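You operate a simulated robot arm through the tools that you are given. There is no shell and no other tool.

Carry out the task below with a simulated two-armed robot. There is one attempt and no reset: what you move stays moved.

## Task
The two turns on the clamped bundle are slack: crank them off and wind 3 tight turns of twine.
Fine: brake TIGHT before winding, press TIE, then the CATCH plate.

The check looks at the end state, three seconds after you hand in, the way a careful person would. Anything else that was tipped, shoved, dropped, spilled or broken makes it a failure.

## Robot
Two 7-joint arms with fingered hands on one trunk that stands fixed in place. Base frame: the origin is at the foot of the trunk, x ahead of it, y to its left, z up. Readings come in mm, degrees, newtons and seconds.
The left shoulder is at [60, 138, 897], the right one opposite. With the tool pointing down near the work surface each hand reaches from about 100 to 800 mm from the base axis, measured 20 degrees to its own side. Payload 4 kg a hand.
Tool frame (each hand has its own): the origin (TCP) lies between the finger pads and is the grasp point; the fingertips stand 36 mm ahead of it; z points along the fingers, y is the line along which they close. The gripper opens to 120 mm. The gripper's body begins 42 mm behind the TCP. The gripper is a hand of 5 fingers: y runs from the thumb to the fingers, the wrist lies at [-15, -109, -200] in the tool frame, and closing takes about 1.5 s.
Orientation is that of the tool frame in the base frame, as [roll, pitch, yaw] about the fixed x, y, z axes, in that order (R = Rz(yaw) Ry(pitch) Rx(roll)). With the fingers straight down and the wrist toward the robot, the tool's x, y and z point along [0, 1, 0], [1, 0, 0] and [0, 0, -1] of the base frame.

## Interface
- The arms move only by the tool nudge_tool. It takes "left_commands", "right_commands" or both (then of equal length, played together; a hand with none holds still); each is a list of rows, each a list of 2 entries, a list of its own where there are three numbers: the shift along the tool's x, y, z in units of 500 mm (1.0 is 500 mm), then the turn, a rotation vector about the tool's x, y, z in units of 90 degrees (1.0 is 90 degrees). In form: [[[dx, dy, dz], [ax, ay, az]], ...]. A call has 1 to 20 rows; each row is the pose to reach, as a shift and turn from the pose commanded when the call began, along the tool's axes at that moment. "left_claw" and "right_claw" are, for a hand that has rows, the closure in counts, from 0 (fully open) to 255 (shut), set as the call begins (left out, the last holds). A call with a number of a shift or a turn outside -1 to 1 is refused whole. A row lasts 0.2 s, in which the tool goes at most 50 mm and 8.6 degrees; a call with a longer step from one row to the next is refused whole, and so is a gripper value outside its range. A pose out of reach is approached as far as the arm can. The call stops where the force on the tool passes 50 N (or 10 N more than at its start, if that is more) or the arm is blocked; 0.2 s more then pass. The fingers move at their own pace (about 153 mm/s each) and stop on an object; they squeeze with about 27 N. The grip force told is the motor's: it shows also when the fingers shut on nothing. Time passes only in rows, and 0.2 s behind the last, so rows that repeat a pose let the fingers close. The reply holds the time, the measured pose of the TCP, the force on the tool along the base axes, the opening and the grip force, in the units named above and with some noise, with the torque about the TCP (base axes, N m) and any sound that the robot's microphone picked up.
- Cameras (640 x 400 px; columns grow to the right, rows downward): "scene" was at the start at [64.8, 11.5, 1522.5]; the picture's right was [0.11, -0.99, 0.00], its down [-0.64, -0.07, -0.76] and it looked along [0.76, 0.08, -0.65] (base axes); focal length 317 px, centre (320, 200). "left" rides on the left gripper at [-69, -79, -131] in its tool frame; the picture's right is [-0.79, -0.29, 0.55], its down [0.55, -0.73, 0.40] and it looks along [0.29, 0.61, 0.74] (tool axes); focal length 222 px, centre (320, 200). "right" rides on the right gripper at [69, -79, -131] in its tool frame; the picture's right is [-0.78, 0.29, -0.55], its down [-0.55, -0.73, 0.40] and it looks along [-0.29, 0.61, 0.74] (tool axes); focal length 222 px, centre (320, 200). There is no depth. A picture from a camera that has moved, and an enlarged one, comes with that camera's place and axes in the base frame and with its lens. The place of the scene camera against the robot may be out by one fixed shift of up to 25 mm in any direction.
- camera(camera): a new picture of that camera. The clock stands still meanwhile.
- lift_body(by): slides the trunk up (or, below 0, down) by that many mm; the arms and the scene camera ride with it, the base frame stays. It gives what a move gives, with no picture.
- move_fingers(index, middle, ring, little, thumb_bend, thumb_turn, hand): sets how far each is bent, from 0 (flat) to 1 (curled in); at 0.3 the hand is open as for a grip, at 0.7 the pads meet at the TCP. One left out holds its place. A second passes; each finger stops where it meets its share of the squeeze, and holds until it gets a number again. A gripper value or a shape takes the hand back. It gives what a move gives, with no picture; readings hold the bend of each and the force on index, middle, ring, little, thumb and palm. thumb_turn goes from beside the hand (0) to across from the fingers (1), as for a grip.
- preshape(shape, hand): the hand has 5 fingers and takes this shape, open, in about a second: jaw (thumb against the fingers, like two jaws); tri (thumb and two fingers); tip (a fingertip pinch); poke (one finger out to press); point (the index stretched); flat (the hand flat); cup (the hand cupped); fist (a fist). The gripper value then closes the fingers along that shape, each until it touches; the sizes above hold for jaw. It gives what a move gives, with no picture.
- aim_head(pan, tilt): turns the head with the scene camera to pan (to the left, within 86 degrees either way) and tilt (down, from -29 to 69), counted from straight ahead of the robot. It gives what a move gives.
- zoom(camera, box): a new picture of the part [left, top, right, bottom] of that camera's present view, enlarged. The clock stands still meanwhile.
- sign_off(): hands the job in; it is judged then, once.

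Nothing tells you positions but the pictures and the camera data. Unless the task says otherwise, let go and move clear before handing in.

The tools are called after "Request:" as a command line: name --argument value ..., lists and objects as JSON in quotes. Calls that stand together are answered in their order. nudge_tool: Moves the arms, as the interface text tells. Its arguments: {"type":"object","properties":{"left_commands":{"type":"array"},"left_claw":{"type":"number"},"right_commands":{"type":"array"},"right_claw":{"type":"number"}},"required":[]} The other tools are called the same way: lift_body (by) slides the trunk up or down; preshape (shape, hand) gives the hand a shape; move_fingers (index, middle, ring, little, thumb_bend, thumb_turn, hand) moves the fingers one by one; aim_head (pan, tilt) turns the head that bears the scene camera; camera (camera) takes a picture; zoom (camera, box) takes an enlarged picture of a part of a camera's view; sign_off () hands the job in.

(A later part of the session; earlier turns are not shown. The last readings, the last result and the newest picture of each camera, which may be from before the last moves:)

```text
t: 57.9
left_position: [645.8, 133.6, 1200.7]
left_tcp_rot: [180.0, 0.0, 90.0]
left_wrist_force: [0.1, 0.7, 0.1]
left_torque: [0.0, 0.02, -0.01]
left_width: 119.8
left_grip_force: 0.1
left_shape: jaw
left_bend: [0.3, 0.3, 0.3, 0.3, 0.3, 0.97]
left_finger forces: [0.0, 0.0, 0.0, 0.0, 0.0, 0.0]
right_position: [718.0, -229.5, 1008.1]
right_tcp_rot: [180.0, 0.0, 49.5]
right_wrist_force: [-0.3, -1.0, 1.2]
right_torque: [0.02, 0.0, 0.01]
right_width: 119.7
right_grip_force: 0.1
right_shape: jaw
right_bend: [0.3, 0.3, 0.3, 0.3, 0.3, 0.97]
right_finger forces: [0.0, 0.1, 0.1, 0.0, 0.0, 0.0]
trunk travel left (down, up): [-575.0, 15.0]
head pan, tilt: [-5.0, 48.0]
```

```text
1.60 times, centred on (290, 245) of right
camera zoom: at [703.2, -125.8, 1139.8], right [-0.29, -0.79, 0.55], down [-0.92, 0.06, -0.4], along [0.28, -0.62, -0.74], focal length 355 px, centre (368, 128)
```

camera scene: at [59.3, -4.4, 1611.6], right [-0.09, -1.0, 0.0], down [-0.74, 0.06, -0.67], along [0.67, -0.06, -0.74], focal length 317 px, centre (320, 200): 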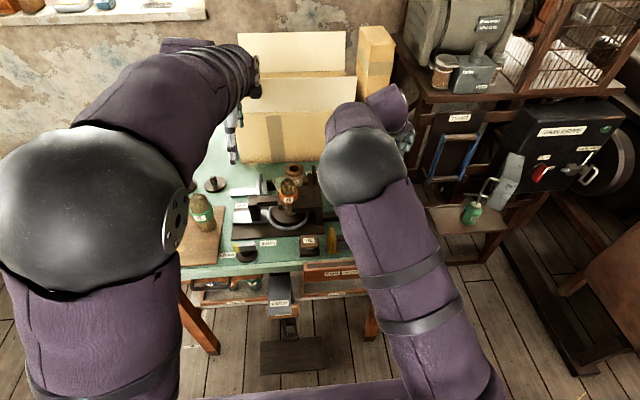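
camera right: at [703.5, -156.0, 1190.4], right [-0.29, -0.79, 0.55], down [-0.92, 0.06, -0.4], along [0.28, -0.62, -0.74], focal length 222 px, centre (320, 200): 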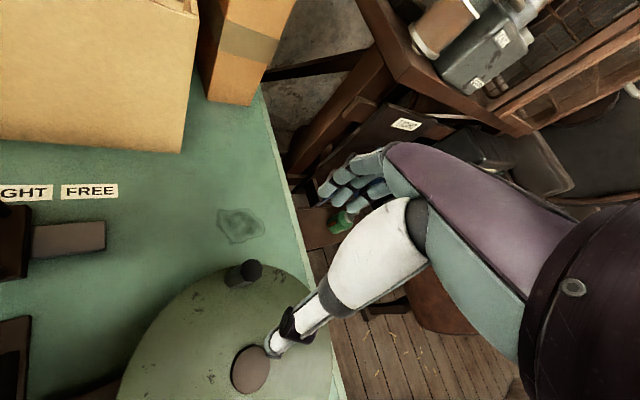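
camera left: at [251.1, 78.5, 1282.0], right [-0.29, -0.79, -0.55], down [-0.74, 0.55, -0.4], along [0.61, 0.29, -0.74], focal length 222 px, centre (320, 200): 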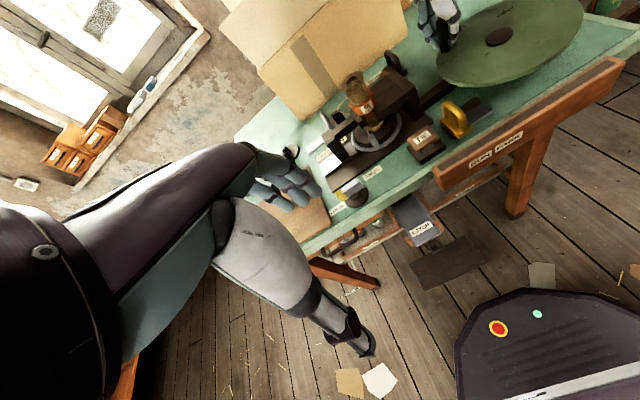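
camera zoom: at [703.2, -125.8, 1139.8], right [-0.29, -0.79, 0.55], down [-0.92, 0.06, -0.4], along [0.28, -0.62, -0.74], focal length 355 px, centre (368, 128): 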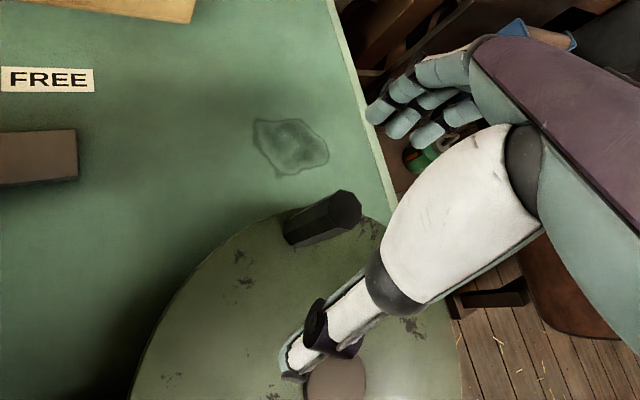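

The knob's top lies exactly on the grasp axis. I'll descend 50 mm and close.

Request:
nudge_tool --right_commands '[[[0, 0, 0.05], [0, 0, 0]], [[0, 0, 0.1], [0, 0, 0]], [[0, 0, 0.1], [0, 0, 0]]]'

Request:
nudge_tool --right_commands '[[[0, 0, 0], [0, 0, 0]], [[0, 0, 0], [0, 0, 0]], [[0, 0, 0], [0, 0, 0]], [[0, 0, 0], [0, 0, 0]], [[0, 0, 0], [0, 0, 0]], [[0, 0, 0], [0, 0, 0]], [[0, 0, 0], [0, 0, 0]], [[0, 0, 0], [0, 0, 0]]]' --right_claw 255

Request:
zoom --camera "right" --box '[180, 120, 400, 370]'

Request:
zoom --camera "left" --box '[400, 130, 540, 320]'

```text
t: 58.7
left_position: [645.7, 132.8, 1202.0]
left_tcp_rot: [180.0, 0.0, 90.0]
left_wrist_force: [0.5, -0.2, -1.1]
left_torque: [0.0, 0.0, -0.04]
left_width: 119.8
left_grip_force: 0.1
left_shape: jaw
left_bend: [0.3, 0.3, 0.3, 0.3, 0.3, 0.97]
left_finger forces: [0.0, 0.0, 0.0, 0.0, 0.0, 0.1]
right_position: [718.1, -231.3, 959.2]
right_tcp_rot: [-179.9, 0.0, 49.5]
right_wrist_force: [0.8, 0.1, -0.2]
right_torque: [0.01, 0.06, 0.02]
right_width: 119.7
right_grip_force: 0.1
right_shape: jaw
right_bend: [0.3, 0.3, 0.3, 0.3, 0.3, 0.97]
right_finger forces: [0.0, 0.1, 0.0, 0.1, 0.1, 0.1]
trunk travel left (down, up): [-575.0, 15.0]
head pan, tilt: [-5.0, 48.0]
```

```text
t: 60.5
left_position: [646.1, 132.7, 1201.6]
left_tcp_rot: [180.0, 0.0, 90.0]
left_wrist_force: [0.1, -0.2, 1.1]
left_torque: [0.03, -0.01, -0.03]
left_width: 119.7
left_grip_force: 0.0
left_shape: jaw
left_bend: [0.3, 0.3, 0.3, 0.3, 0.3, 0.97]
left_finger forces: [0.0, 0.1, 0.0, 0.0, 0.0, 0.0]
right_position: [717.7, -230.1, 959.2]
right_tcp_rot: [-180.0, 0.2, 49.5]
right_wrist_force: [-6.2, 1.5, -3.3]
right_torque: [-0.02, 0.18, -0.01]
right_width: 12.3
right_grip_force: 26.8
right_shape: jaw
right_bend: [0.61, 0.68, 0.7, 0.7, 0.71, 1.0]
right_finger forces: [13.5, 7.2, 0.0, 0.0, 23.7, 0.0]
trunk travel left (down, up): [-575.0, 15.0]
head pan, tilt: [-5.0, 48.0]
```

```text
1.60 times, centred on (290, 245) of right
camera zoom: at [702.2, -127.0, 1090.6], right [-0.29, -0.79, 0.55], down [-0.92, 0.06, -0.4], along [0.28, -0.62, -0.74], focal length 355 px, centre (368, 128)
```

zoom: 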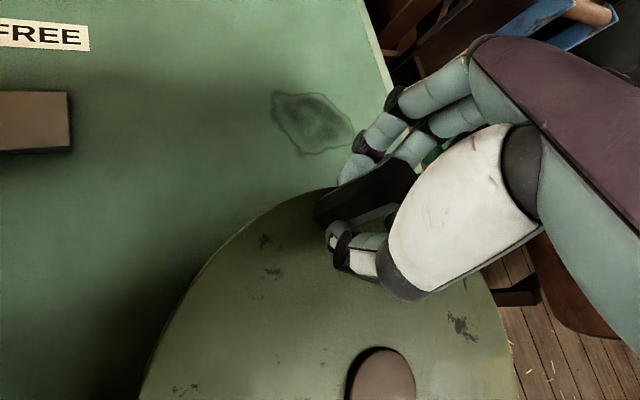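

```text
2.11 times, centred on (470, 225) of left
camera zoom: at [566.3, 63.2, 1332.1], right [-0.29, -0.79, -0.55], down [-0.73, 0.55, -0.4], along [0.61, 0.29, -0.74], focal length 468 px, centre (4, 147)
```

zoom: 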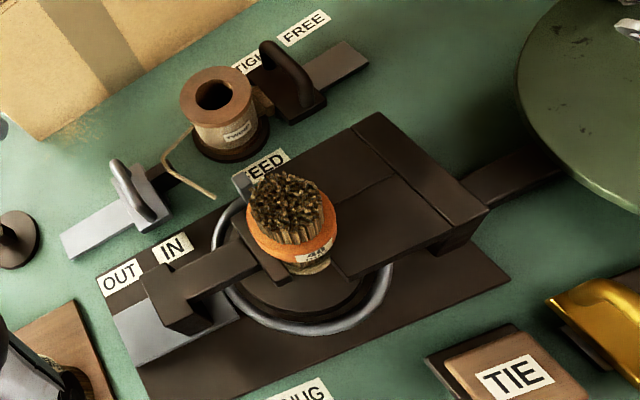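

Grip is good, shared between index and middle. I'll wind on to 80° of this last quarter and then check the post.

Request:
nudge_tool --right_commands '[[[0.0109, -0.011, 0], [0, 0, 0]], [[0.0217, -0.0221, 0], [0, 0, 0]], [[0.0305, -0.0349, 0], [0, 0, 0]], [[0.0393, -0.0477, 0], [0, 0, 0]], [[0.0462, -0.0615, 0], [0, 0, 0]], [[0.0522, -0.0759, 0], [0, 0, 0]], [[0.0565, -0.091, 0], [0, 0, 0]], [[0.06, -0.106, 0], [0, 0, 0]], [[0.0616, -0.1215, 0], [0, 0, 0]], [[0.0624, -0.1369, 0], [0, 0, 0]], [[0.0613, -0.1525, 0], [0, 0, 0]], [[0.0594, -0.1678, 0], [0, 0, 0]], [[0.0557, -0.183, 0], [0, 0, 0]], [[0.0511, -0.1977, 0], [0, 0, 0]], [[0.045, -0.212, 0], [0, 0, 0]], [[0.0378, -0.2257, 0], [0, 0, 0]]]'

Request:
zoom --camera "right" --box '[180, 120, 400, 370]'

Request:
zoom --camera "left" --box '[400, 130, 540, 320]'

Request:
zoom --camera "scene" --box '[270, 150, 430, 260]'

```text
t: 63.9
left_position: [646.8, 133.2, 1202.0]
left_tcp_rot: [-180.0, 0.0, 90.1]
left_wrist_force: [0.7, -0.3, -0.1]
left_torque: [0.0, -0.02, 0.02]
left_width: 119.8
left_grip_force: 0.0
left_shape: jaw
left_bend: [0.3, 0.3, 0.3, 0.3, 0.3, 0.97]
left_finger forces: [0.0, 0.1, 0.0, 0.1, 0.0, 0.0]
right_position: [643.2, -145.1, 958.1]
right_tcp_rot: [180.0, 0.0, 49.3]
right_wrist_force: [-1.6, -3.4, -5.3]
right_torque: [-0.09, -0.06, 0.01]
right_width: 8.0
right_grip_force: 26.7
right_shape: jaw
right_bend: [0.62, 0.71, 0.7, 0.7, 0.72, 1.0]
right_finger forces: [12.1, 0.1, 0.1, 0.1, 18.8, 0.0]
trunk travel left (down, up): [-575.0, 15.0]
head pan, tilt: [-5.0, 48.0]
```

```text
1.60 times, centred on (290, 245) of right
camera zoom: at [629.2, -41.7, 1089.2], right [-0.29, -0.78, 0.55], down [-0.92, 0.06, -0.4], along [0.28, -0.62, -0.74], focal length 355 px, centre (368, 128)
```

zoom: 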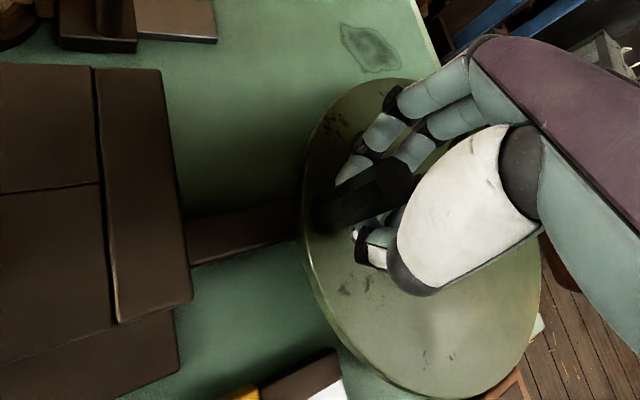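

```text
2.11 times, centred on (470, 225) of left
camera zoom: at [566.9, 62.4, 1331.8], right [-0.29, -0.78, -0.55], down [-0.73, 0.55, -0.4], along [0.61, 0.29, -0.74], focal length 468 px, centre (4, 147)
```

zoom: 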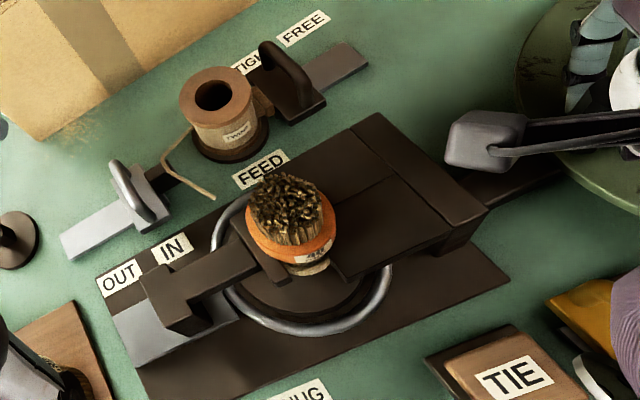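

```text
3.64 times, centred on (350, 205) of scene
camera zoom: at [59.4, -5.3, 1611.5], right [-0.09, -1.0, 0.0], down [-0.74, 0.07, -0.67], along [0.67, -0.06, -0.74], focal length 1152 px, centre (211, 182)
```

zoom: 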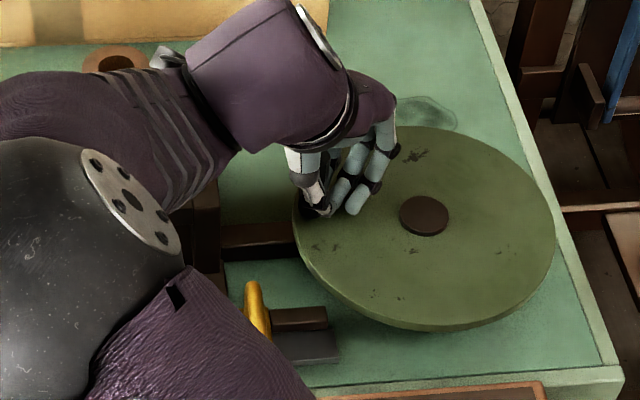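

The post is under the right-hand block, as expected at about 2.85 turns. I'll go on to 90° and look for it at the FEED mark.

Request:
nudge_tool --right_commands '[[[-0.0085, -0.013, 0], [0, 0, 0]], [[-0.018, -0.0253, 0], [0, 0, 0]], [[-0.018, -0.0253, 0], [0, 0, 0]]]'

Request:
zoom --camera "left" --box '[400, 130, 540, 320]'

Request:
zoom --camera "right" --box '[180, 120, 400, 370]'

```text
t: 64.7
left_position: [647.5, 132.2, 1201.7]
left_tcp_rot: [180.0, 0.1, 90.0]
left_wrist_force: [0.1, -0.6, -0.3]
left_torque: [0.01, -0.05, -0.02]
left_width: 119.5
left_grip_force: 0.0
left_shape: jaw
left_bend: [0.3, 0.3, 0.3, 0.3, 0.3, 0.97]
left_finger forces: [0.0, 0.0, 0.0, 0.0, 0.0, 0.1]
right_position: [628.6, -144.2, 958.2]
right_tcp_rot: [-179.9, 0.1, 49.4]
right_wrist_force: [0.3, -8.1, -10.8]
right_torque: [-0.15, -0.1, 0.06]
right_width: 7.2
right_grip_force: 27.4
right_shape: jaw
right_bend: [0.62, 0.71, 0.7, 0.7, 0.72, 1.0]
right_finger forces: [13.1, 0.0, 0.0, 0.0, 22.3, 0.0]
trunk travel left (down, up): [-575.0, 15.0]
head pan, tilt: [-5.0, 48.0]
```

```text
2.11 times, centred on (470, 225) of left
camera zoom: at [567.5, 62.1, 1331.6], right [-0.29, -0.78, -0.55], down [-0.73, 0.55, -0.4], along [0.61, 0.29, -0.74], focal length 468 px, centre (4, 147)
```

zoom: 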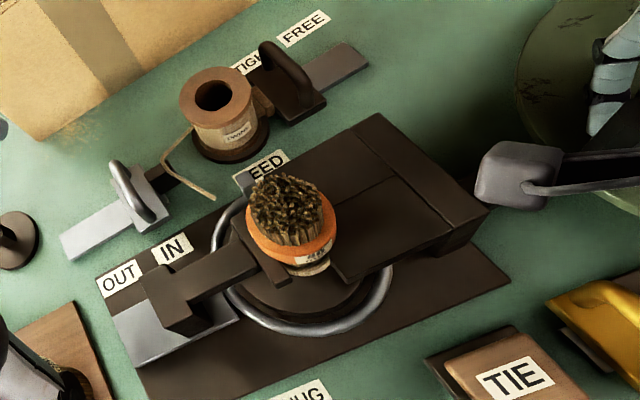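

```text
1.60 times, centred on (290, 245) of right
camera zoom: at [614.2, -39.3, 1089.5], right [-0.29, -0.79, 0.55], down [-0.92, 0.06, -0.4], along [0.28, -0.62, -0.74], focal length 355 px, centre (368, 128)
```

zoom: 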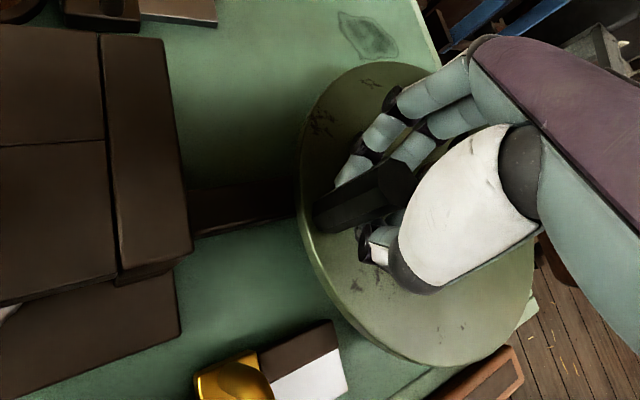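

The post is at FEED, just a few degrees short of its home mark. I'll add about 4° of crank, then compare it to the starting picture.

Request:
nudge_tool --right_commands '[[[-0.0042, -0.0046, 0], [0, 0, 0]], [[-0.0084, -0.0091, 0], [0, 0, 0]], [[-0.0084, -0.0091, 0], [0, 0, 0]]]'

Request:
zoom --camera "left" --box '[430, 180, 500, 260]'

Request:
nudge_tool --right_commands '[[[0, 0, 0], [0, 0, 0]], [[0, 0, 0], [0, 0, 0]], [[0, 0, 0], [0, 0, 0]], [[0, 0, 0], [0, 0, 0]], [[0, 0, 0], [0, 0, 0]], [[0, 0, 0], [0, 0, 0]]]' --right_claw 0

Request:
zoom --camera "left" --box '[430, 180, 500, 260]'

Request:
zoom --camera "right" --box '[180, 120, 400, 370]'

```text
t: 65.5
left_position: [647.2, 131.1, 1200.2]
left_tcp_rot: [179.9, 0.0, 90.1]
left_wrist_force: [0.1, -0.3, 0.8]
left_torque: [-0.02, -0.01, 0.03]
left_width: 119.9
left_grip_force: 0.1
left_shape: jaw
left_bend: [0.3, 0.3, 0.3, 0.3, 0.3, 0.97]
left_finger forces: [0.1, 0.0, 0.0, 0.0, 0.0, 0.0]
right_position: [624.2, -141.9, 958.9]
right_tcp_rot: [-180.0, 0.0, 49.4]
right_wrist_force: [3.8, -11.3, -10.6]
right_torque: [-0.2, -0.17, 0.09]
right_width: 7.0
right_grip_force: 27.0
right_shape: jaw
right_bend: [0.62, 0.71, 0.7, 0.7, 0.72, 1.0]
right_finger forces: [15.8, 0.0, 0.0, 0.0, 23.5, 0.0]
trunk travel left (down, up): [-575.0, 15.0]
head pan, tilt: [-5.0, 48.0]
```

```text
5.00 times, centred on (465, 220) of left
camera zoom: at [567.8, 61.8, 1331.5], right [-0.29, -0.78, -0.55], down [-0.74, 0.55, -0.4], along [0.61, 0.29, -0.74], focal length 1111 px, centre (-405, 100)
```

zoom: 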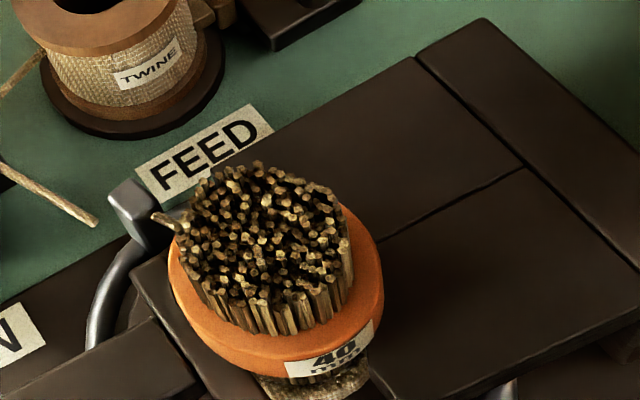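

```text
t: 66.9
left_position: [646.2, 133.6, 1201.2]
left_tcp_rot: [179.9, 0.0, 90.0]
left_wrist_force: [-0.1, -0.4, 0.5]
left_torque: [0.02, -0.01, 0.0]
left_width: 119.5
left_grip_force: 0.1
left_shape: jaw
left_bend: [0.3, 0.3, 0.3, 0.3, 0.3, 0.97]
left_finger forces: [0.0, 0.0, 0.1, 0.0, 0.0, 0.1]
right_position: [624.1, -142.0, 957.5]
right_tcp_rot: [-179.9, 0.0, 49.5]
right_wrist_force: [-1.2, 0.1, -0.4]
right_torque: [-0.01, 0.0, 0.01]
right_width: 119.7
right_grip_force: 0.0
right_shape: jaw
right_bend: [0.3, 0.3, 0.3, 0.3, 0.3, 0.97]
right_finger forces: [0.0, 0.1, 0.1, 0.0, 0.0, 0.0]
trunk travel left (down, up): [-575.0, 15.0]
head pan, tilt: [-5.0, 48.0]
```

```text
5.00 times, centred on (465, 220) of left
camera zoom: at [566.7, 63.2, 1331.9], right [-0.29, -0.79, -0.55], down [-0.73, 0.55, -0.4], along [0.61, 0.29, -0.74], focal length 1111 px, centre (-405, 100)
```

zoom: 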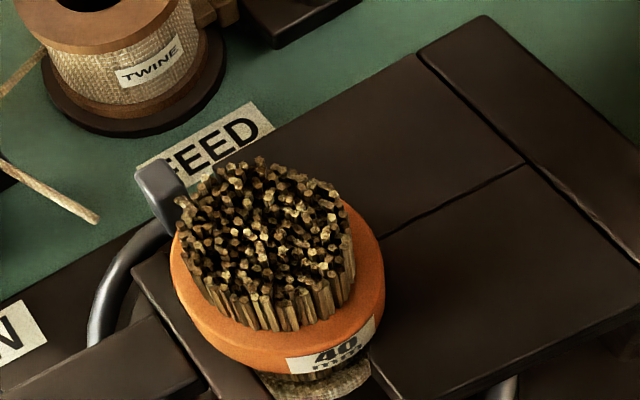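

```text
1.60 times, centred on (290, 245) of right
camera zoom: at [607.6, -37.3, 1090.0], right [-0.29, -0.79, 0.55], down [-0.92, 0.06, -0.4], along [0.28, -0.62, -0.74], focal length 355 px, centre (368, 128)
```

zoom: 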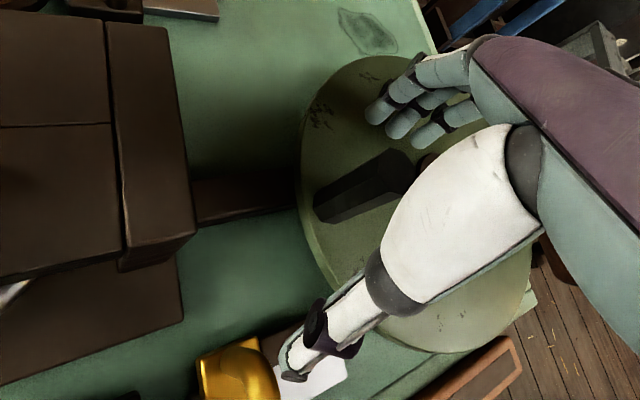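

On release the flyer clicked back to precisely its home mark, and a wide band of twine now shows on the bundle: three turns with the brake TIGHT. I'll lift the right hand away, turn it back, and look at the bundle.

Request:
nudge_tool --right_commands '[[[0, 0, -0.08], [0, 0, 0]], [[0, 0, -0.16], [0, 0, 0]], [[0, 0, -0.25], [0, 0, 0]], [[0, 0, -0.25], [0, 0, -0.09]], [[0, 0, -0.25], [0, 0, -0.18]], [[0, 0, -0.25], [0, 0, -0.27]], [[0, 0, -0.25], [0, 0, -0.36]], [[0, 0, -0.25], [0, 0, -0.45]], [[0, 0, -0.25], [0, 0, -0.45]]]'

Request:
preshape --hand "right" --shape "poke"

Request:
camera --camera "scene"

Request:
camera --camera "left"

Request:
zoom --camera "scene" --box '[270, 165, 345, 260]'

```text
t: 68.9
left_position: [646.2, 133.3, 1202.4]
left_tcp_rot: [179.9, 0.0, 90.0]
left_wrist_force: [-0.1, -0.1, 0.0]
left_torque: [0.0, 0.02, -0.01]
left_width: 119.9
left_grip_force: 0.0
left_shape: jaw
left_bend: [0.3, 0.3, 0.3, 0.3, 0.3, 0.97]
left_finger forces: [0.0, 0.1, 0.0, 0.0, 0.0, 0.1]
right_position: [623.0, -140.5, 1083.5]
right_tcp_rot: [-180.0, 0.0, 90.1]
right_wrist_force: [-1.0, 0.2, -0.3]
right_torque: [0.02, 0.0, 0.02]
right_width: 119.7
right_grip_force: 0.0
right_shape: jaw
right_bend: [0.3, 0.3, 0.3, 0.3, 0.3, 0.97]
right_finger forces: [0.0, 0.0, 0.1, 0.0, 0.1, 0.0]
trunk travel left (down, up): [-575.0, 15.0]
head pan, tilt: [-5.0, 48.0]
```

```text
t: 69.8
left_position: [646.2, 133.0, 1201.3]
left_tcp_rot: [-180.0, 0.0, 90.0]
left_wrist_force: [0.2, -0.3, 0.2]
left_torque: [0.04, 0.0, 0.01]
left_width: 120.0
left_grip_force: 0.2
left_shape: jaw
left_bend: [0.3, 0.3, 0.3, 0.3, 0.3, 0.97]
left_finger forces: [0.1, 0.0, 0.1, 0.1, 0.0, 0.0]
right_position: [622.6, -142.3, 1083.9]
right_tcp_rot: [-180.0, 0.0, 89.9]
right_wrist_force: [0.7, 0.3, 0.3]
right_torque: [-0.02, -0.02, -0.02]
right_width: 0.0
right_grip_force: 0.1
right_shape: poke
right_bend: [0.7, 0.7, 0.99, 0.99, 1.0, 1.0]
right_finger forces: [0.0, 0.0, 0.0, 0.1, 0.0, 0.1]
trunk travel left (down, up): [-575.0, 15.0]
head pan, tilt: [-5.0, 48.0]
```

```text
taken
camera scene: at [59.1, -4.6, 1611.6], right [-0.09, -1.0, 0.0], down [-0.74, 0.06, -0.67], along [0.67, -0.06, -0.74], focal length 317 px, centre (320, 200)
```

scene: 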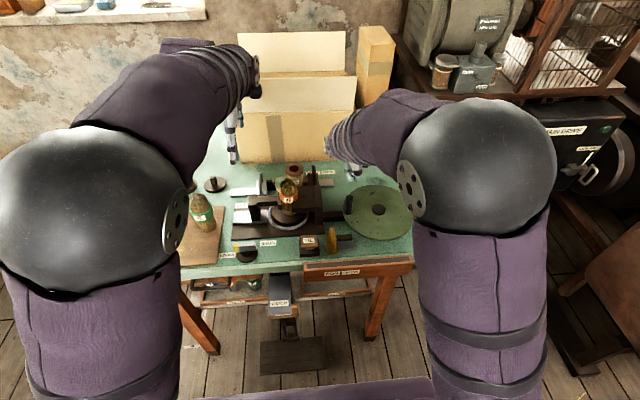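

```text
taken
camera left: at [566.6, 63.2, 1332.0], right [-0.29, -0.79, -0.55], down [-0.73, 0.55, -0.4], along [0.61, 0.29, -0.74], focal length 222 px, centre (320, 200)
```

left: 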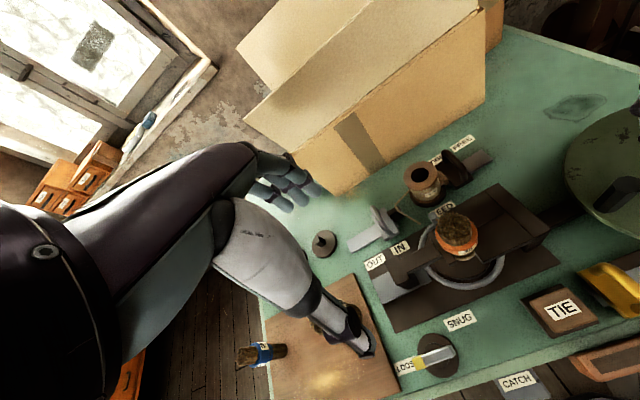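

```text
4.21 times, centred on (308, 212) of scene
camera zoom: at [59.1, -4.6, 1611.6], right [-0.09, -1.0, 0.0], down [-0.74, 0.06, -0.67], along [0.67, -0.06, -0.74], focal length 1334 px, centre (373, 147)
```

zoom: 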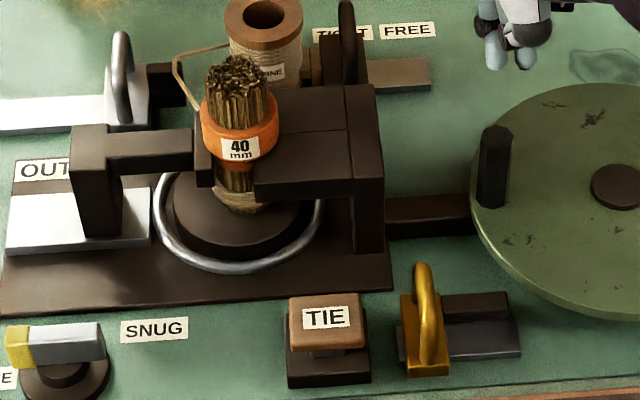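

The knob is at θ≈90° and the flyer is home. I'll zoom in hard on the twine band to count the turns before tying.

Request:
zoom --camera "scene" --box '[290, 198, 308, 218]'

Request:
zoom --camera "left" --box '[440, 240, 490, 270]'

```text
16.00 times, centred on (299, 208) of scene
camera zoom: at [59.1, -4.6, 1611.6], right [-0.09, -1.0, 0.0], down [-0.74, 0.06, -0.67], along [0.67, -0.06, -0.74], focal length 5067 px, centre (656, 72)
```

zoom: 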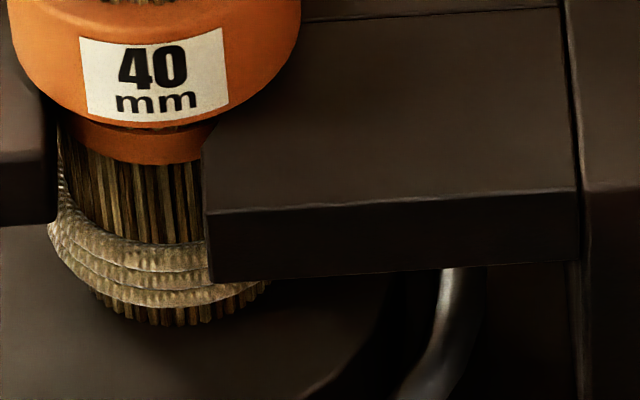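

```text
12.80 times, centred on (465, 255) of left
camera zoom: at [566.6, 63.2, 1332.0], right [-0.29, -0.79, -0.55], down [-0.73, 0.55, -0.4], along [0.61, 0.29, -0.74], focal length 2843 px, centre (-1536, -504)
```

zoom: 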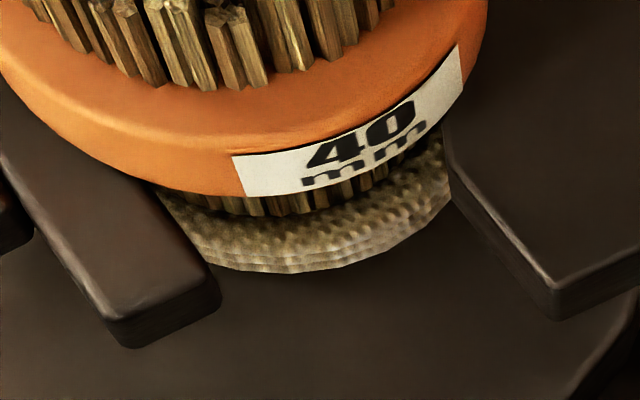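

Three turns lie snugly on the bundle, clearly countable. Next I'll press TIE, at [548, -21, 902]: move the poking right hand above it and descend to just short, then check.

Request:
nudge_tool --right_commands '[[[0.062, -0.038, 0], [0, 0, 0]], [[0.124, -0.076, 0], [0, 0, 0]], [[0.186, -0.114, 0], [0, 0, 0]], [[0.248, -0.152, 0], [0, 0, 0]], [[0.248, -0.152, 0.06], [0, 0, 0]], [[0.248, -0.152, 0.12], [0, 0, 0]], [[0.248, -0.152, 0.18], [0, 0, 0]], [[0.248, -0.152, 0.23], [0, 0, 0]], [[0.248, -0.152, 0.23], [0, 0, 0]]]'

Request:
camera --camera "right"

Request:
zoom --camera "left" --box '[440, 160, 640, 360]'

Request:
zoom --camera "scene" --box '[260, 165, 385, 265]'

```text
t: 71.8
left_position: [645.3, 133.5, 1202.4]
left_tcp_rot: [-180.0, -0.1, 90.0]
left_wrist_force: [-0.3, -0.3, 0.0]
left_torque: [0.0, -0.02, -0.02]
left_width: 119.8
left_grip_force: 0.0
left_shape: jaw
left_bend: [0.3, 0.3, 0.3, 0.3, 0.3, 0.97]
left_finger forces: [0.0, 0.1, 0.0, 0.0, 0.0, 0.0]
right_position: [546.2, -19.4, 969.6]
right_tcp_rot: [179.9, 0.1, 90.0]
right_wrist_force: [0.0, -0.5, -0.4]
right_torque: [-0.02, 0.02, 0.02]
right_width: 0.1
right_grip_force: 0.0
right_shape: poke
right_bend: [0.7, 0.7, 0.99, 0.99, 1.0, 1.0]
right_finger forces: [0.0, 0.0, 0.0, 0.0, 0.0, 0.1]
trunk travel left (down, up): [-575.0, 15.0]
head pan, tilt: [-5.0, 48.0]
```

```text
taken
camera right: at [466.8, 51.1, 1101.5], right [0.29, -0.79, 0.55], down [-0.74, -0.55, -0.4], along [0.61, -0.29, -0.74], focal length 222 px, centre (320, 200)
```

right: 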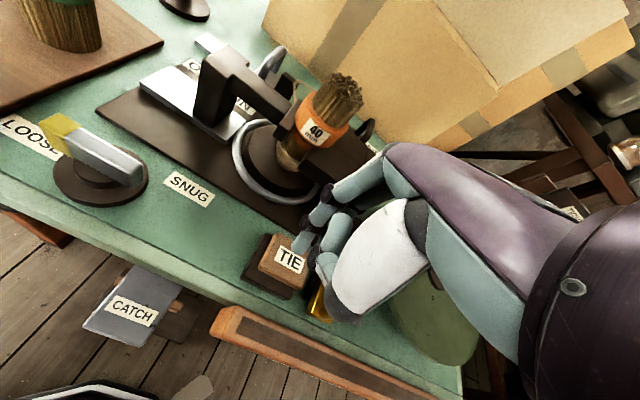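

```text
2.00 times, centred on (540, 260) of left
camera zoom: at [566.5, 63.2, 1332.0], right [-0.29, -0.79, -0.55], down [-0.73, 0.55, -0.4], along [0.61, 0.29, -0.74], focal length 444 px, centre (-120, 80)
```

zoom: 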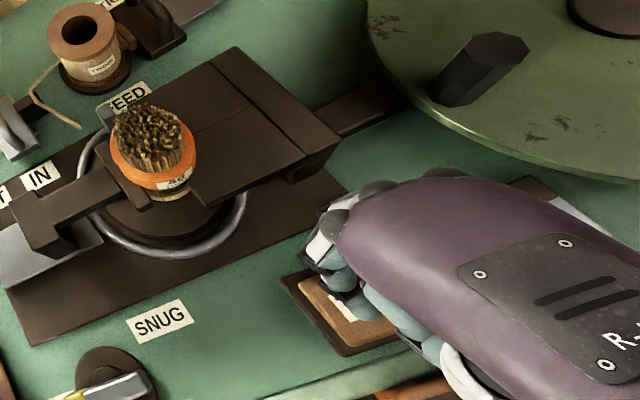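

```text
4.00 times, centred on (322, 215) of scene
camera zoom: at [59.0, -4.6, 1611.6], right [-0.09, -1.0, 0.0], down [-0.74, 0.06, -0.67], along [0.67, -0.06, -0.74], focal length 1267 px, centre (310, 140)
```

zoom: 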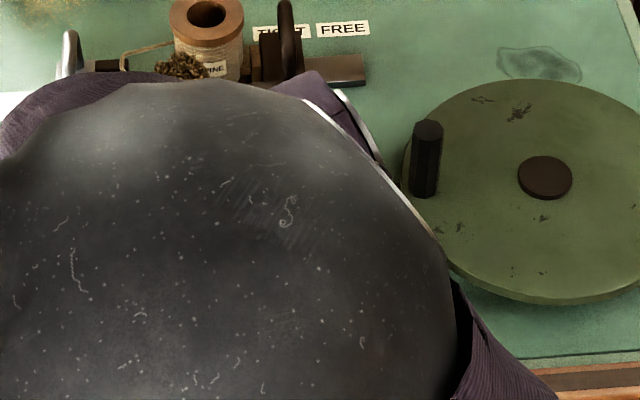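

The fingertip is right above the TIE pad. I'll press down in small steps and watch the force.

Request:
nudge_tool --right_commands '[[[0, 0, 0.02], [0, 0, 0]], [[0, 0, 0.04], [0, 0, 0]], [[0, 0, 0.055], [0, 0, 0]], [[0, 0, 0.065], [0, 0, 0]], [[0, 0, 0.07], [0, 0, 0]], [[0, 0, 0.075], [0, 0, 0]], [[0, 0, 0.08], [0, 0, 0]], [[0, 0, 0.085], [0, 0, 0]]]'

Request:
zoom --camera "right" --box '[220, 180, 360, 320]'

Request:
zoom --camera "right" --box '[60, 220, 260, 370]'

```text
t: 73.6
left_position: [646.7, 136.9, 1202.4]
left_tcp_rot: [179.9, 0.2, 90.4]
left_wrist_force: [0.1, 0.5, -0.1]
left_torque: [0.01, 0.0, -0.02]
left_width: 119.8
left_grip_force: 0.1
left_shape: jaw
left_bend: [0.3, 0.3, 0.3, 0.3, 0.3, 0.97]
left_finger forces: [0.1, 0.1, 0.0, 0.0, 0.0, 0.0]
right_position: [548.3, -18.0, 929.1]
right_tcp_rot: [179.8, -0.3, 89.9]
right_wrist_force: [0.4, 1.2, 4.0]
right_torque: [0.05, -0.03, 0.04]
right_width: 0.1
right_grip_force: 0.2
right_shape: poke
right_bend: [0.7, 0.7, 0.99, 0.99, 1.0, 1.0]
right_finger forces: [3.6, 0.0, 0.1, 0.0, 0.1, 0.0]
trunk travel left (down, up): [-575.0, 15.0]
head pan, tilt: [-5.0, 48.0]
heard: click
```

```text
2.86 times, centred on (290, 250) of right
camera zoom: at [468.4, 51.2, 1060.6], right [0.29, -0.79, 0.54], down [-0.73, -0.55, -0.4], along [0.61, -0.28, -0.74], focal length 635 px, centre (406, 57)
```

zoom: 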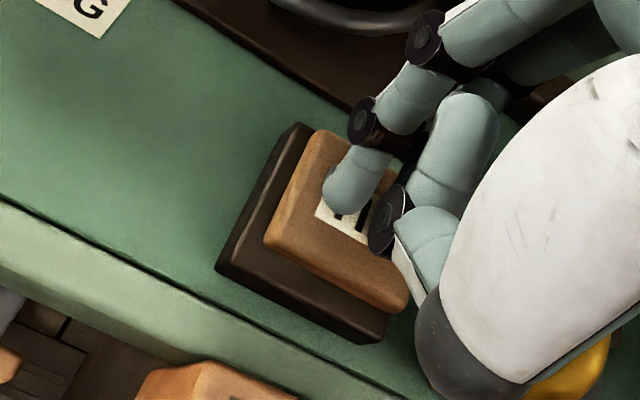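

```text
2.67 times, centred on (160, 295) of right
camera zoom: at [468.4, 51.2, 1060.6], right [0.29, -0.79, 0.54], down [-0.73, -0.55, -0.4], along [0.61, -0.28, -0.74], focal length 592 px, centre (747, -53)
```

zoom: 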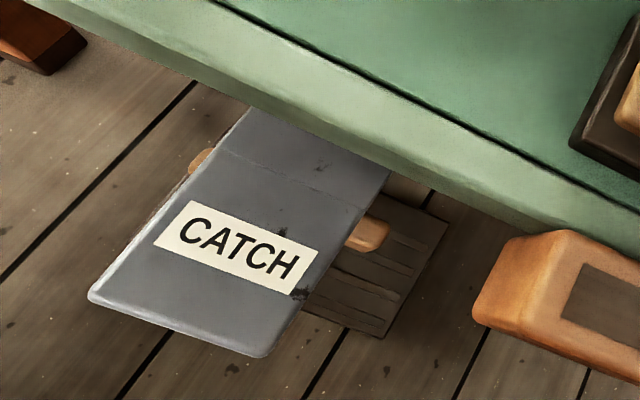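

I heard a click as TIE went down. I'll press a touch further to be sure it bottoms, then lift and look at the twine.

Request:
nudge_tool --right_commands '[[[0, 0, 0.006], [0, 0, 0]], [[0, 0, 0.01], [0, 0, 0]], [[0, 0, -0.04], [0, 0, 0]], [[0, 0, -0.11], [0, 0, 0]], [[0, 0, -0.19], [0, 0, 0]], [[0, 0, -0.27], [0, 0, 0]], [[0, 0, -0.34], [0, 0, 0]], [[0, 0, -0.34], [0, 0, 0]]]'

Request:
zoom --camera "left" --box '[400, 130, 600, 350]'

Request:
camera --camera "right"

Request:
camera --camera "scene"

```text
t: 75.4
left_position: [646.1, 132.9, 1201.1]
left_tcp_rot: [180.0, 0.1, 90.0]
left_wrist_force: [0.6, 0.0, -0.7]
left_torque: [-0.05, -0.01, -0.03]
left_width: 119.8
left_grip_force: 0.1
left_shape: jaw
left_bend: [0.3, 0.3, 0.3, 0.3, 0.3, 0.97]
left_finger forces: [0.0, 0.0, 0.0, 0.1, 0.0, 0.0]
right_position: [547.1, -16.8, 1094.9]
right_tcp_rot: [-179.9, -0.1, 90.0]
right_wrist_force: [-0.1, 0.6, -0.9]
right_torque: [-0.02, 0.0, 0.03]
right_width: 0.2
right_grip_force: 0.0
right_shape: poke
right_bend: [0.7, 0.7, 0.99, 0.99, 1.0, 1.0]
right_finger forces: [0.0, 0.0, 0.0, 0.0, 0.0, 0.1]
trunk travel left (down, up): [-575.0, 15.0]
head pan, tilt: [-5.0, 48.0]
```

```text
1.82 times, centred on (500, 240) of left
camera zoom: at [566.9, 63.4, 1331.8], right [-0.29, -0.79, -0.55], down [-0.73, 0.55, -0.4], along [0.61, 0.29, -0.74], focal length 404 px, centre (-7, 127)
```

zoom: 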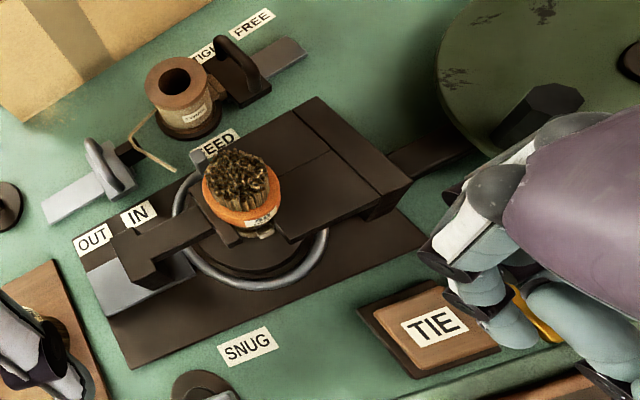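

```text
taken
camera right: at [466.9, 52.2, 1226.4], right [0.29, -0.78, 0.55], down [-0.73, -0.55, -0.4], along [0.61, -0.29, -0.74], focal length 222 px, centre (320, 200)
```

right: 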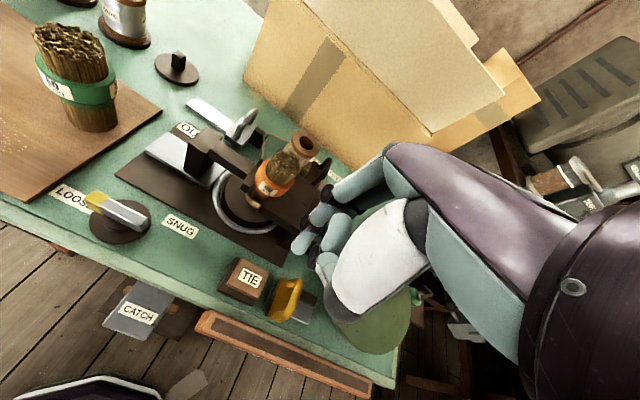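

```text
taken
camera scene: at [59.4, -4.3, 1611.6], right [-0.09, -1.0, 0.0], down [-0.74, 0.06, -0.67], along [0.67, -0.06, -0.74], focal length 317 px, centre (320, 200)
```

scene: 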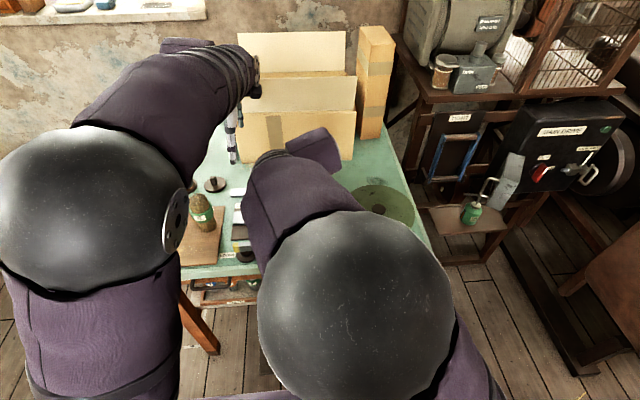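

TIE clicked and came back up. I'll inspect the bundle for a knot and measure the CATCH plate from this viewpoint.

Request:
zoom --camera "right" --box '[235, 140, 325, 240]'

Request:
zoom --camera "right" --box '[60, 220, 260, 370]'

Request:
zoom --camera "left" --box '[430, 230, 500, 280]'

```text
4.00 times, centred on (280, 190) of right
camera zoom: at [466.9, 52.2, 1226.4], right [0.29, -0.78, 0.55], down [-0.73, -0.55, -0.4], along [0.61, -0.29, -0.74], focal length 888 px, centre (480, 240)
```

zoom: 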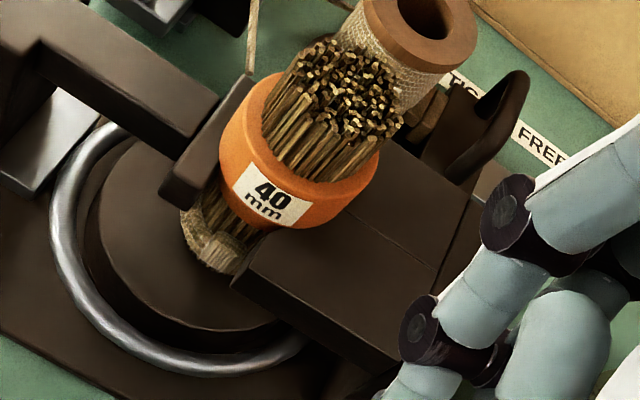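

```text
2.67 times, centred on (160, 295) of right
camera zoom: at [466.9, 52.2, 1226.4], right [0.29, -0.78, 0.55], down [-0.73, -0.55, -0.4], along [0.61, -0.29, -0.74], focal length 592 px, centre (747, -53)
```

zoom: 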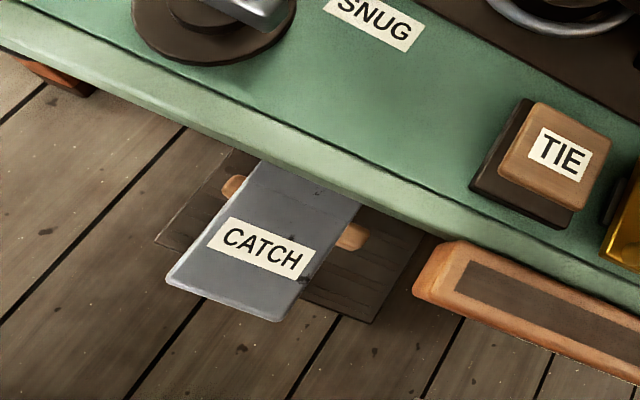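

```text
8.00 times, centred on (465, 255) of left
camera zoom: at [566.9, 63.4, 1331.8], right [-0.29, -0.79, -0.55], down [-0.73, 0.55, -0.4], along [0.61, 0.29, -0.74], focal length 1777 px, centre (-840, -240)
```

zoom: 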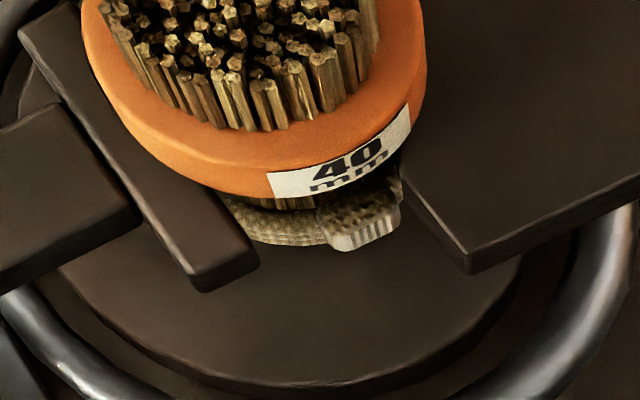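

A knot now shows on the twine band, so TIE worked. The CATCH plate is at about [467, 79, 708], protruding to x≈437 in front of the table edge at x≈500. I'll clear the right arm to its side and then use the left hand, tilted so its knuckles stay clear of the table.

Request:
nudge_tool --right_commands '[[[-0.078, -0.012, -0.014], [0, 0, 0]], [[-0.156, -0.024, -0.028], [0, 0, 0]], [[-0.235, -0.035, -0.041], [0, 0, 0]], [[-0.313, -0.047, -0.055], [0, 0, 0]], [[-0.391, -0.059, -0.069], [0, 0, 0]], [[-0.47, -0.07, -0.083], [0, 0, 0]], [[-0.548, -0.082, -0.096], [0, 0, 0]], [[-0.626, -0.094, -0.11], [0, 0, 0]], [[-0.626, -0.094, -0.11], [0, 0, 0]]]'

Request:
preshape --hand "left" --shape "poke"

Request:
nudge_tool --left_commands '[[[-0.008, -0.08, 0.02], [0, 0, 0]], [[-0.015, -0.16, 0.04], [0, 0, 0]], [[-0.022, -0.24, 0.06], [0, 0, 0]], [[-0.03, -0.32, 0.08], [0, 0, 0]], [[-0.038, -0.4, 0.1], [0, 0, 0]], [[-0.045, -0.48, 0.12], [0, 0, 0]], [[-0.055, -0.54, 0.14], [0, 0, 0]], [[-0.065, -0.58, 0.16], [0, 0, 0]], [[-0.065, -0.58, 0.16], [0, 0, 0]]]'

Request:
camera --camera "scene"

Request:
camera --camera "left"

```text
t: 77.4
left_position: [645.3, 133.1, 1201.3]
left_tcp_rot: [179.9, 0.0, 90.0]
left_wrist_force: [-0.5, 0.8, 0.2]
left_torque: [0.0, -0.02, 0.03]
left_width: 119.6
left_grip_force: 0.1
left_shape: jaw
left_bend: [0.3, 0.3, 0.3, 0.3, 0.3, 0.97]
left_finger forces: [0.1, 0.0, 0.0, 0.1, 0.1, 0.0]
right_position: [501.7, -331.9, 1151.9]
right_tcp_rot: [-179.9, -0.1, 90.1]
right_wrist_force: [0.3, 0.4, -0.2]
right_torque: [0.01, 0.02, 0.01]
right_width: 0.0
right_grip_force: 0.0
right_shape: poke
right_bend: [0.7, 0.7, 0.99, 0.99, 1.0, 1.0]
right_finger forces: [0.1, 0.0, 0.0, 0.1, 0.0, 0.1]
trunk travel left (down, up): [-575.0, 15.0]
head pan, tilt: [-5.0, 48.0]
```

```text
t: 78.3
left_position: [645.3, 133.1, 1202.1]
left_tcp_rot: [-180.0, 0.0, 89.8]
left_wrist_force: [0.9, -0.2, 0.9]
left_torque: [-0.06, -0.01, -0.02]
left_width: 0.0
left_grip_force: 0.1
left_shape: poke
left_bend: [0.7, 0.7, 0.99, 0.99, 1.0, 1.0]
left_finger forces: [0.0, 0.0, 0.1, 0.1, 0.0, 0.0]
right_position: [501.0, -331.1, 1151.3]
right_tcp_rot: [-180.0, 0.0, 90.0]
right_wrist_force: [0.9, -0.2, -1.2]
right_torque: [0.02, -0.03, 0.03]
right_width: 0.0
right_grip_force: 0.1
right_shape: poke
right_bend: [0.7, 0.7, 0.99, 0.99, 1.0, 1.0]
right_finger forces: [0.0, 0.1, 0.0, 0.0, 0.0, 0.0]
trunk travel left (down, up): [-575.0, 15.0]
head pan, tilt: [-5.0, 48.0]
```

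```text
t: 80.3
left_position: [355.5, 102.0, 1120.0]
left_tcp_rot: [180.0, 0.0, 90.0]
left_wrist_force: [-0.3, 0.3, 0.1]
left_torque: [0.0, -0.02, -0.01]
left_width: 0.0
left_grip_force: 0.0
left_shape: poke
left_bend: [0.7, 0.7, 0.99, 0.99, 1.0, 1.0]
left_finger forces: [0.0, 0.0, 0.0, 0.1, 0.0, 0.0]
right_position: [500.6, -331.7, 1152.2]
right_tcp_rot: [180.0, 0.0, 90.0]
right_wrist_force: [-0.5, -0.5, 0.8]
right_torque: [-0.02, 0.03, 0.02]
right_width: 0.0
right_grip_force: 0.0
right_shape: poke
right_bend: [0.7, 0.7, 0.99, 0.99, 1.0, 1.0]
right_finger forces: [0.0, 0.1, 0.0, 0.0, 0.1, 0.1]
trunk travel left (down, up): [-575.0, 15.0]
head pan, tilt: [-5.0, 48.0]
```

```text
taken
camera scene: at [59.3, -4.3, 1611.6], right [-0.09, -1.0, 0.0], down [-0.74, 0.06, -0.67], along [0.67, -0.06, -0.74], focal length 317 px, centre (320, 200)
```

scene: 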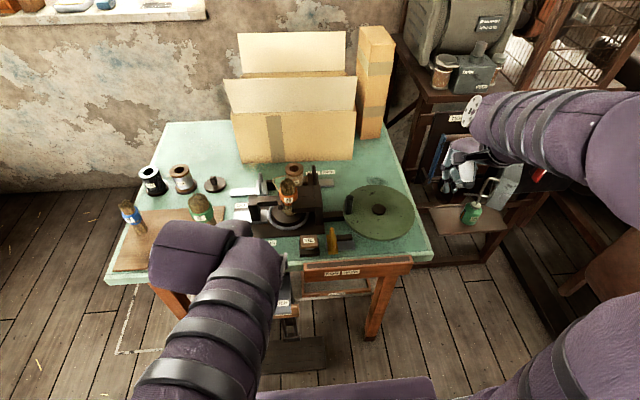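

```text
taken
camera left: at [276.6, 31.6, 1251.6], right [-0.29, -0.79, -0.55], down [-0.74, 0.55, -0.4], along [0.61, 0.29, -0.74], focal length 222 px, centre (320, 200)
```

left: 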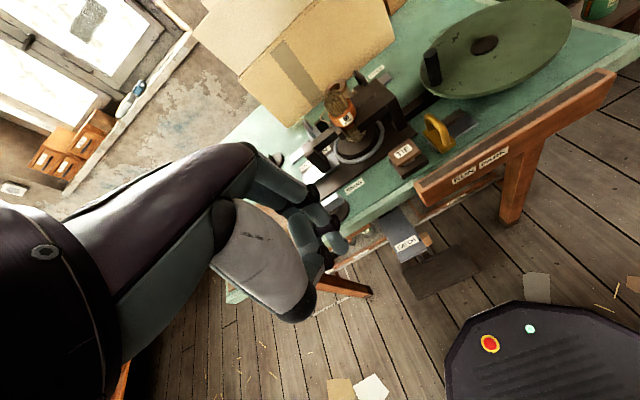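

The right arm is out at the side and the left hand is over the gap in front of the table. I'll tilt the left hand forward 28°, then lower it in stages towards the CATCH plate.

Request:
nudge_tool --left_commands '[[[0, 0, 0], [-0.08, 0, 0]], [[0, 0, 0], [-0.16, 0, 0]], [[0, 0, 0], [-0.24, 0, 0]], [[0, 0, 0], [-0.311, 0, 0]], [[0, 0, 0], [-0.311, 0, 0]]]'

Request:
nudge_tool --left_commands '[[[-0.007, -0.0145, 0.078], [0, 0, 0]], [[-0.014, -0.029, 0.157], [0, 0, 0]], [[-0.022, -0.043, 0.235], [0, 0, 0]], [[-0.029, -0.058, 0.314], [0, 0, 0]], [[-0.036, -0.072, 0.392], [0, 0, 0]], [[-0.036, -0.072, 0.392], [0, 0, 0]]]'

Request:
camera --camera "scene"

Request:
camera --camera "left"

Request:
camera --camera "right"

```text
t: 81.0
left_position: [316.5, 44.8, 1106.5]
left_tcp_rot: [177.9, 16.9, 81.7]
left_wrist_force: [-0.2, 0.0, 0.0]
left_torque: [-0.01, -0.01, 0.0]
left_width: 0.1
left_grip_force: 0.1
left_shape: poke
left_bend: [0.7, 0.7, 0.99, 0.99, 1.0, 1.0]
left_finger forces: [0.1, 0.1, 0.0, 0.0, 0.0, 0.0]
left hand out of reach, approached as far as the arm can: row 3
right_position: [500.5, -332.2, 1151.1]
right_tcp_rot: [-179.9, 0.0, 90.0]
right_wrist_force: [-0.1, 0.4, -0.5]
right_torque: [-0.01, 0.0, -0.01]
right_width: 0.0
right_grip_force: 0.0
right_shape: poke
right_bend: [0.7, 0.7, 0.99, 0.99, 1.0, 1.0]
right_finger forces: [0.1, 0.0, 0.1, 0.0, 0.0, 0.0]
trunk travel left (down, up): [-575.0, 15.0]
head pan, tilt: [-5.0, 48.0]
stopped in row 3 (left hand): the arm was blocked; the commanded pose is now the measured one
```

```text
t: 81.5
left_position: [261.4, -63.3, 1104.8]
left_tcp_rot: [-179.7, 34.2, 68.5]
left_wrist_force: [-0.3, -0.1, -0.4]
left_torque: [0.03, 0.01, -0.01]
left_width: 0.2
left_grip_force: 0.0
left_shape: poke
left_bend: [0.7, 0.7, 0.99, 0.99, 1.0, 1.0]
left_finger forces: [0.0, 0.0, 0.1, 0.0, 0.1, 0.0]
left hand out of reach, approached as far as the arm can: row 1, 2
right_position: [500.8, -331.3, 1151.6]
right_tcp_rot: [-179.9, 0.1, 90.0]
right_wrist_force: [-0.4, 0.4, -0.6]
right_torque: [0.05, 0.01, -0.02]
right_width: 0.0
right_grip_force: 0.1
right_shape: poke
right_bend: [0.7, 0.7, 0.99, 0.99, 1.0, 1.0]
right_finger forces: [0.1, 0.0, 0.0, 0.0, 0.1, 0.1]
trunk travel left (down, up): [-575.0, 15.0]
head pan, tilt: [-5.0, 48.0]
stopped in row 2 (left hand): the arm was blocked; the commanded pose is now the measured one
```

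```text
taken
camera scene: at [59.4, -4.3, 1611.6], right [-0.09, -1.0, 0.0], down [-0.74, 0.06, -0.67], along [0.67, -0.06, -0.74], focal length 317 px, centre (320, 200)
```

scene: 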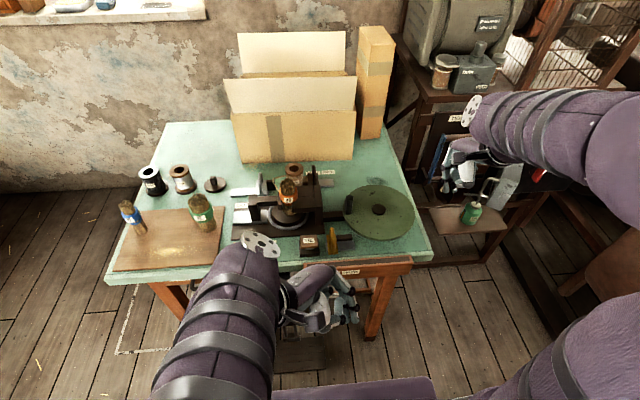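

```text
taken
camera left: at [193.7, -19.2, 1252.4], right [-0.62, -0.78, -0.01], down [-0.6, 0.49, -0.63], along [0.5, -0.39, -0.77], focal length 222 px, centre (320, 200)
```

left: 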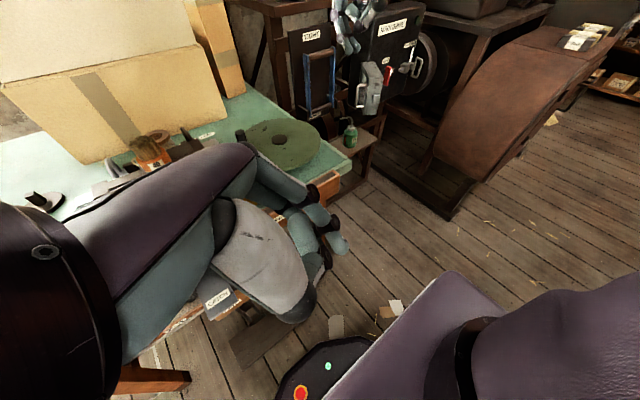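

```text
taken
camera right: at [421.4, -262.1, 1283.6], right [0.29, -0.78, 0.55], down [-0.73, -0.55, -0.4], along [0.61, -0.29, -0.74], focal length 222 px, centre (320, 200)
```

right: 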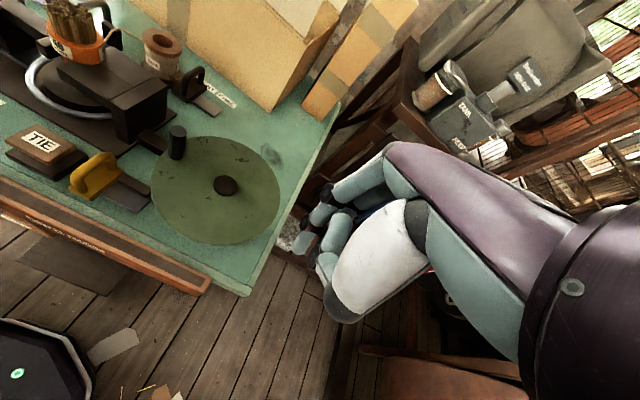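

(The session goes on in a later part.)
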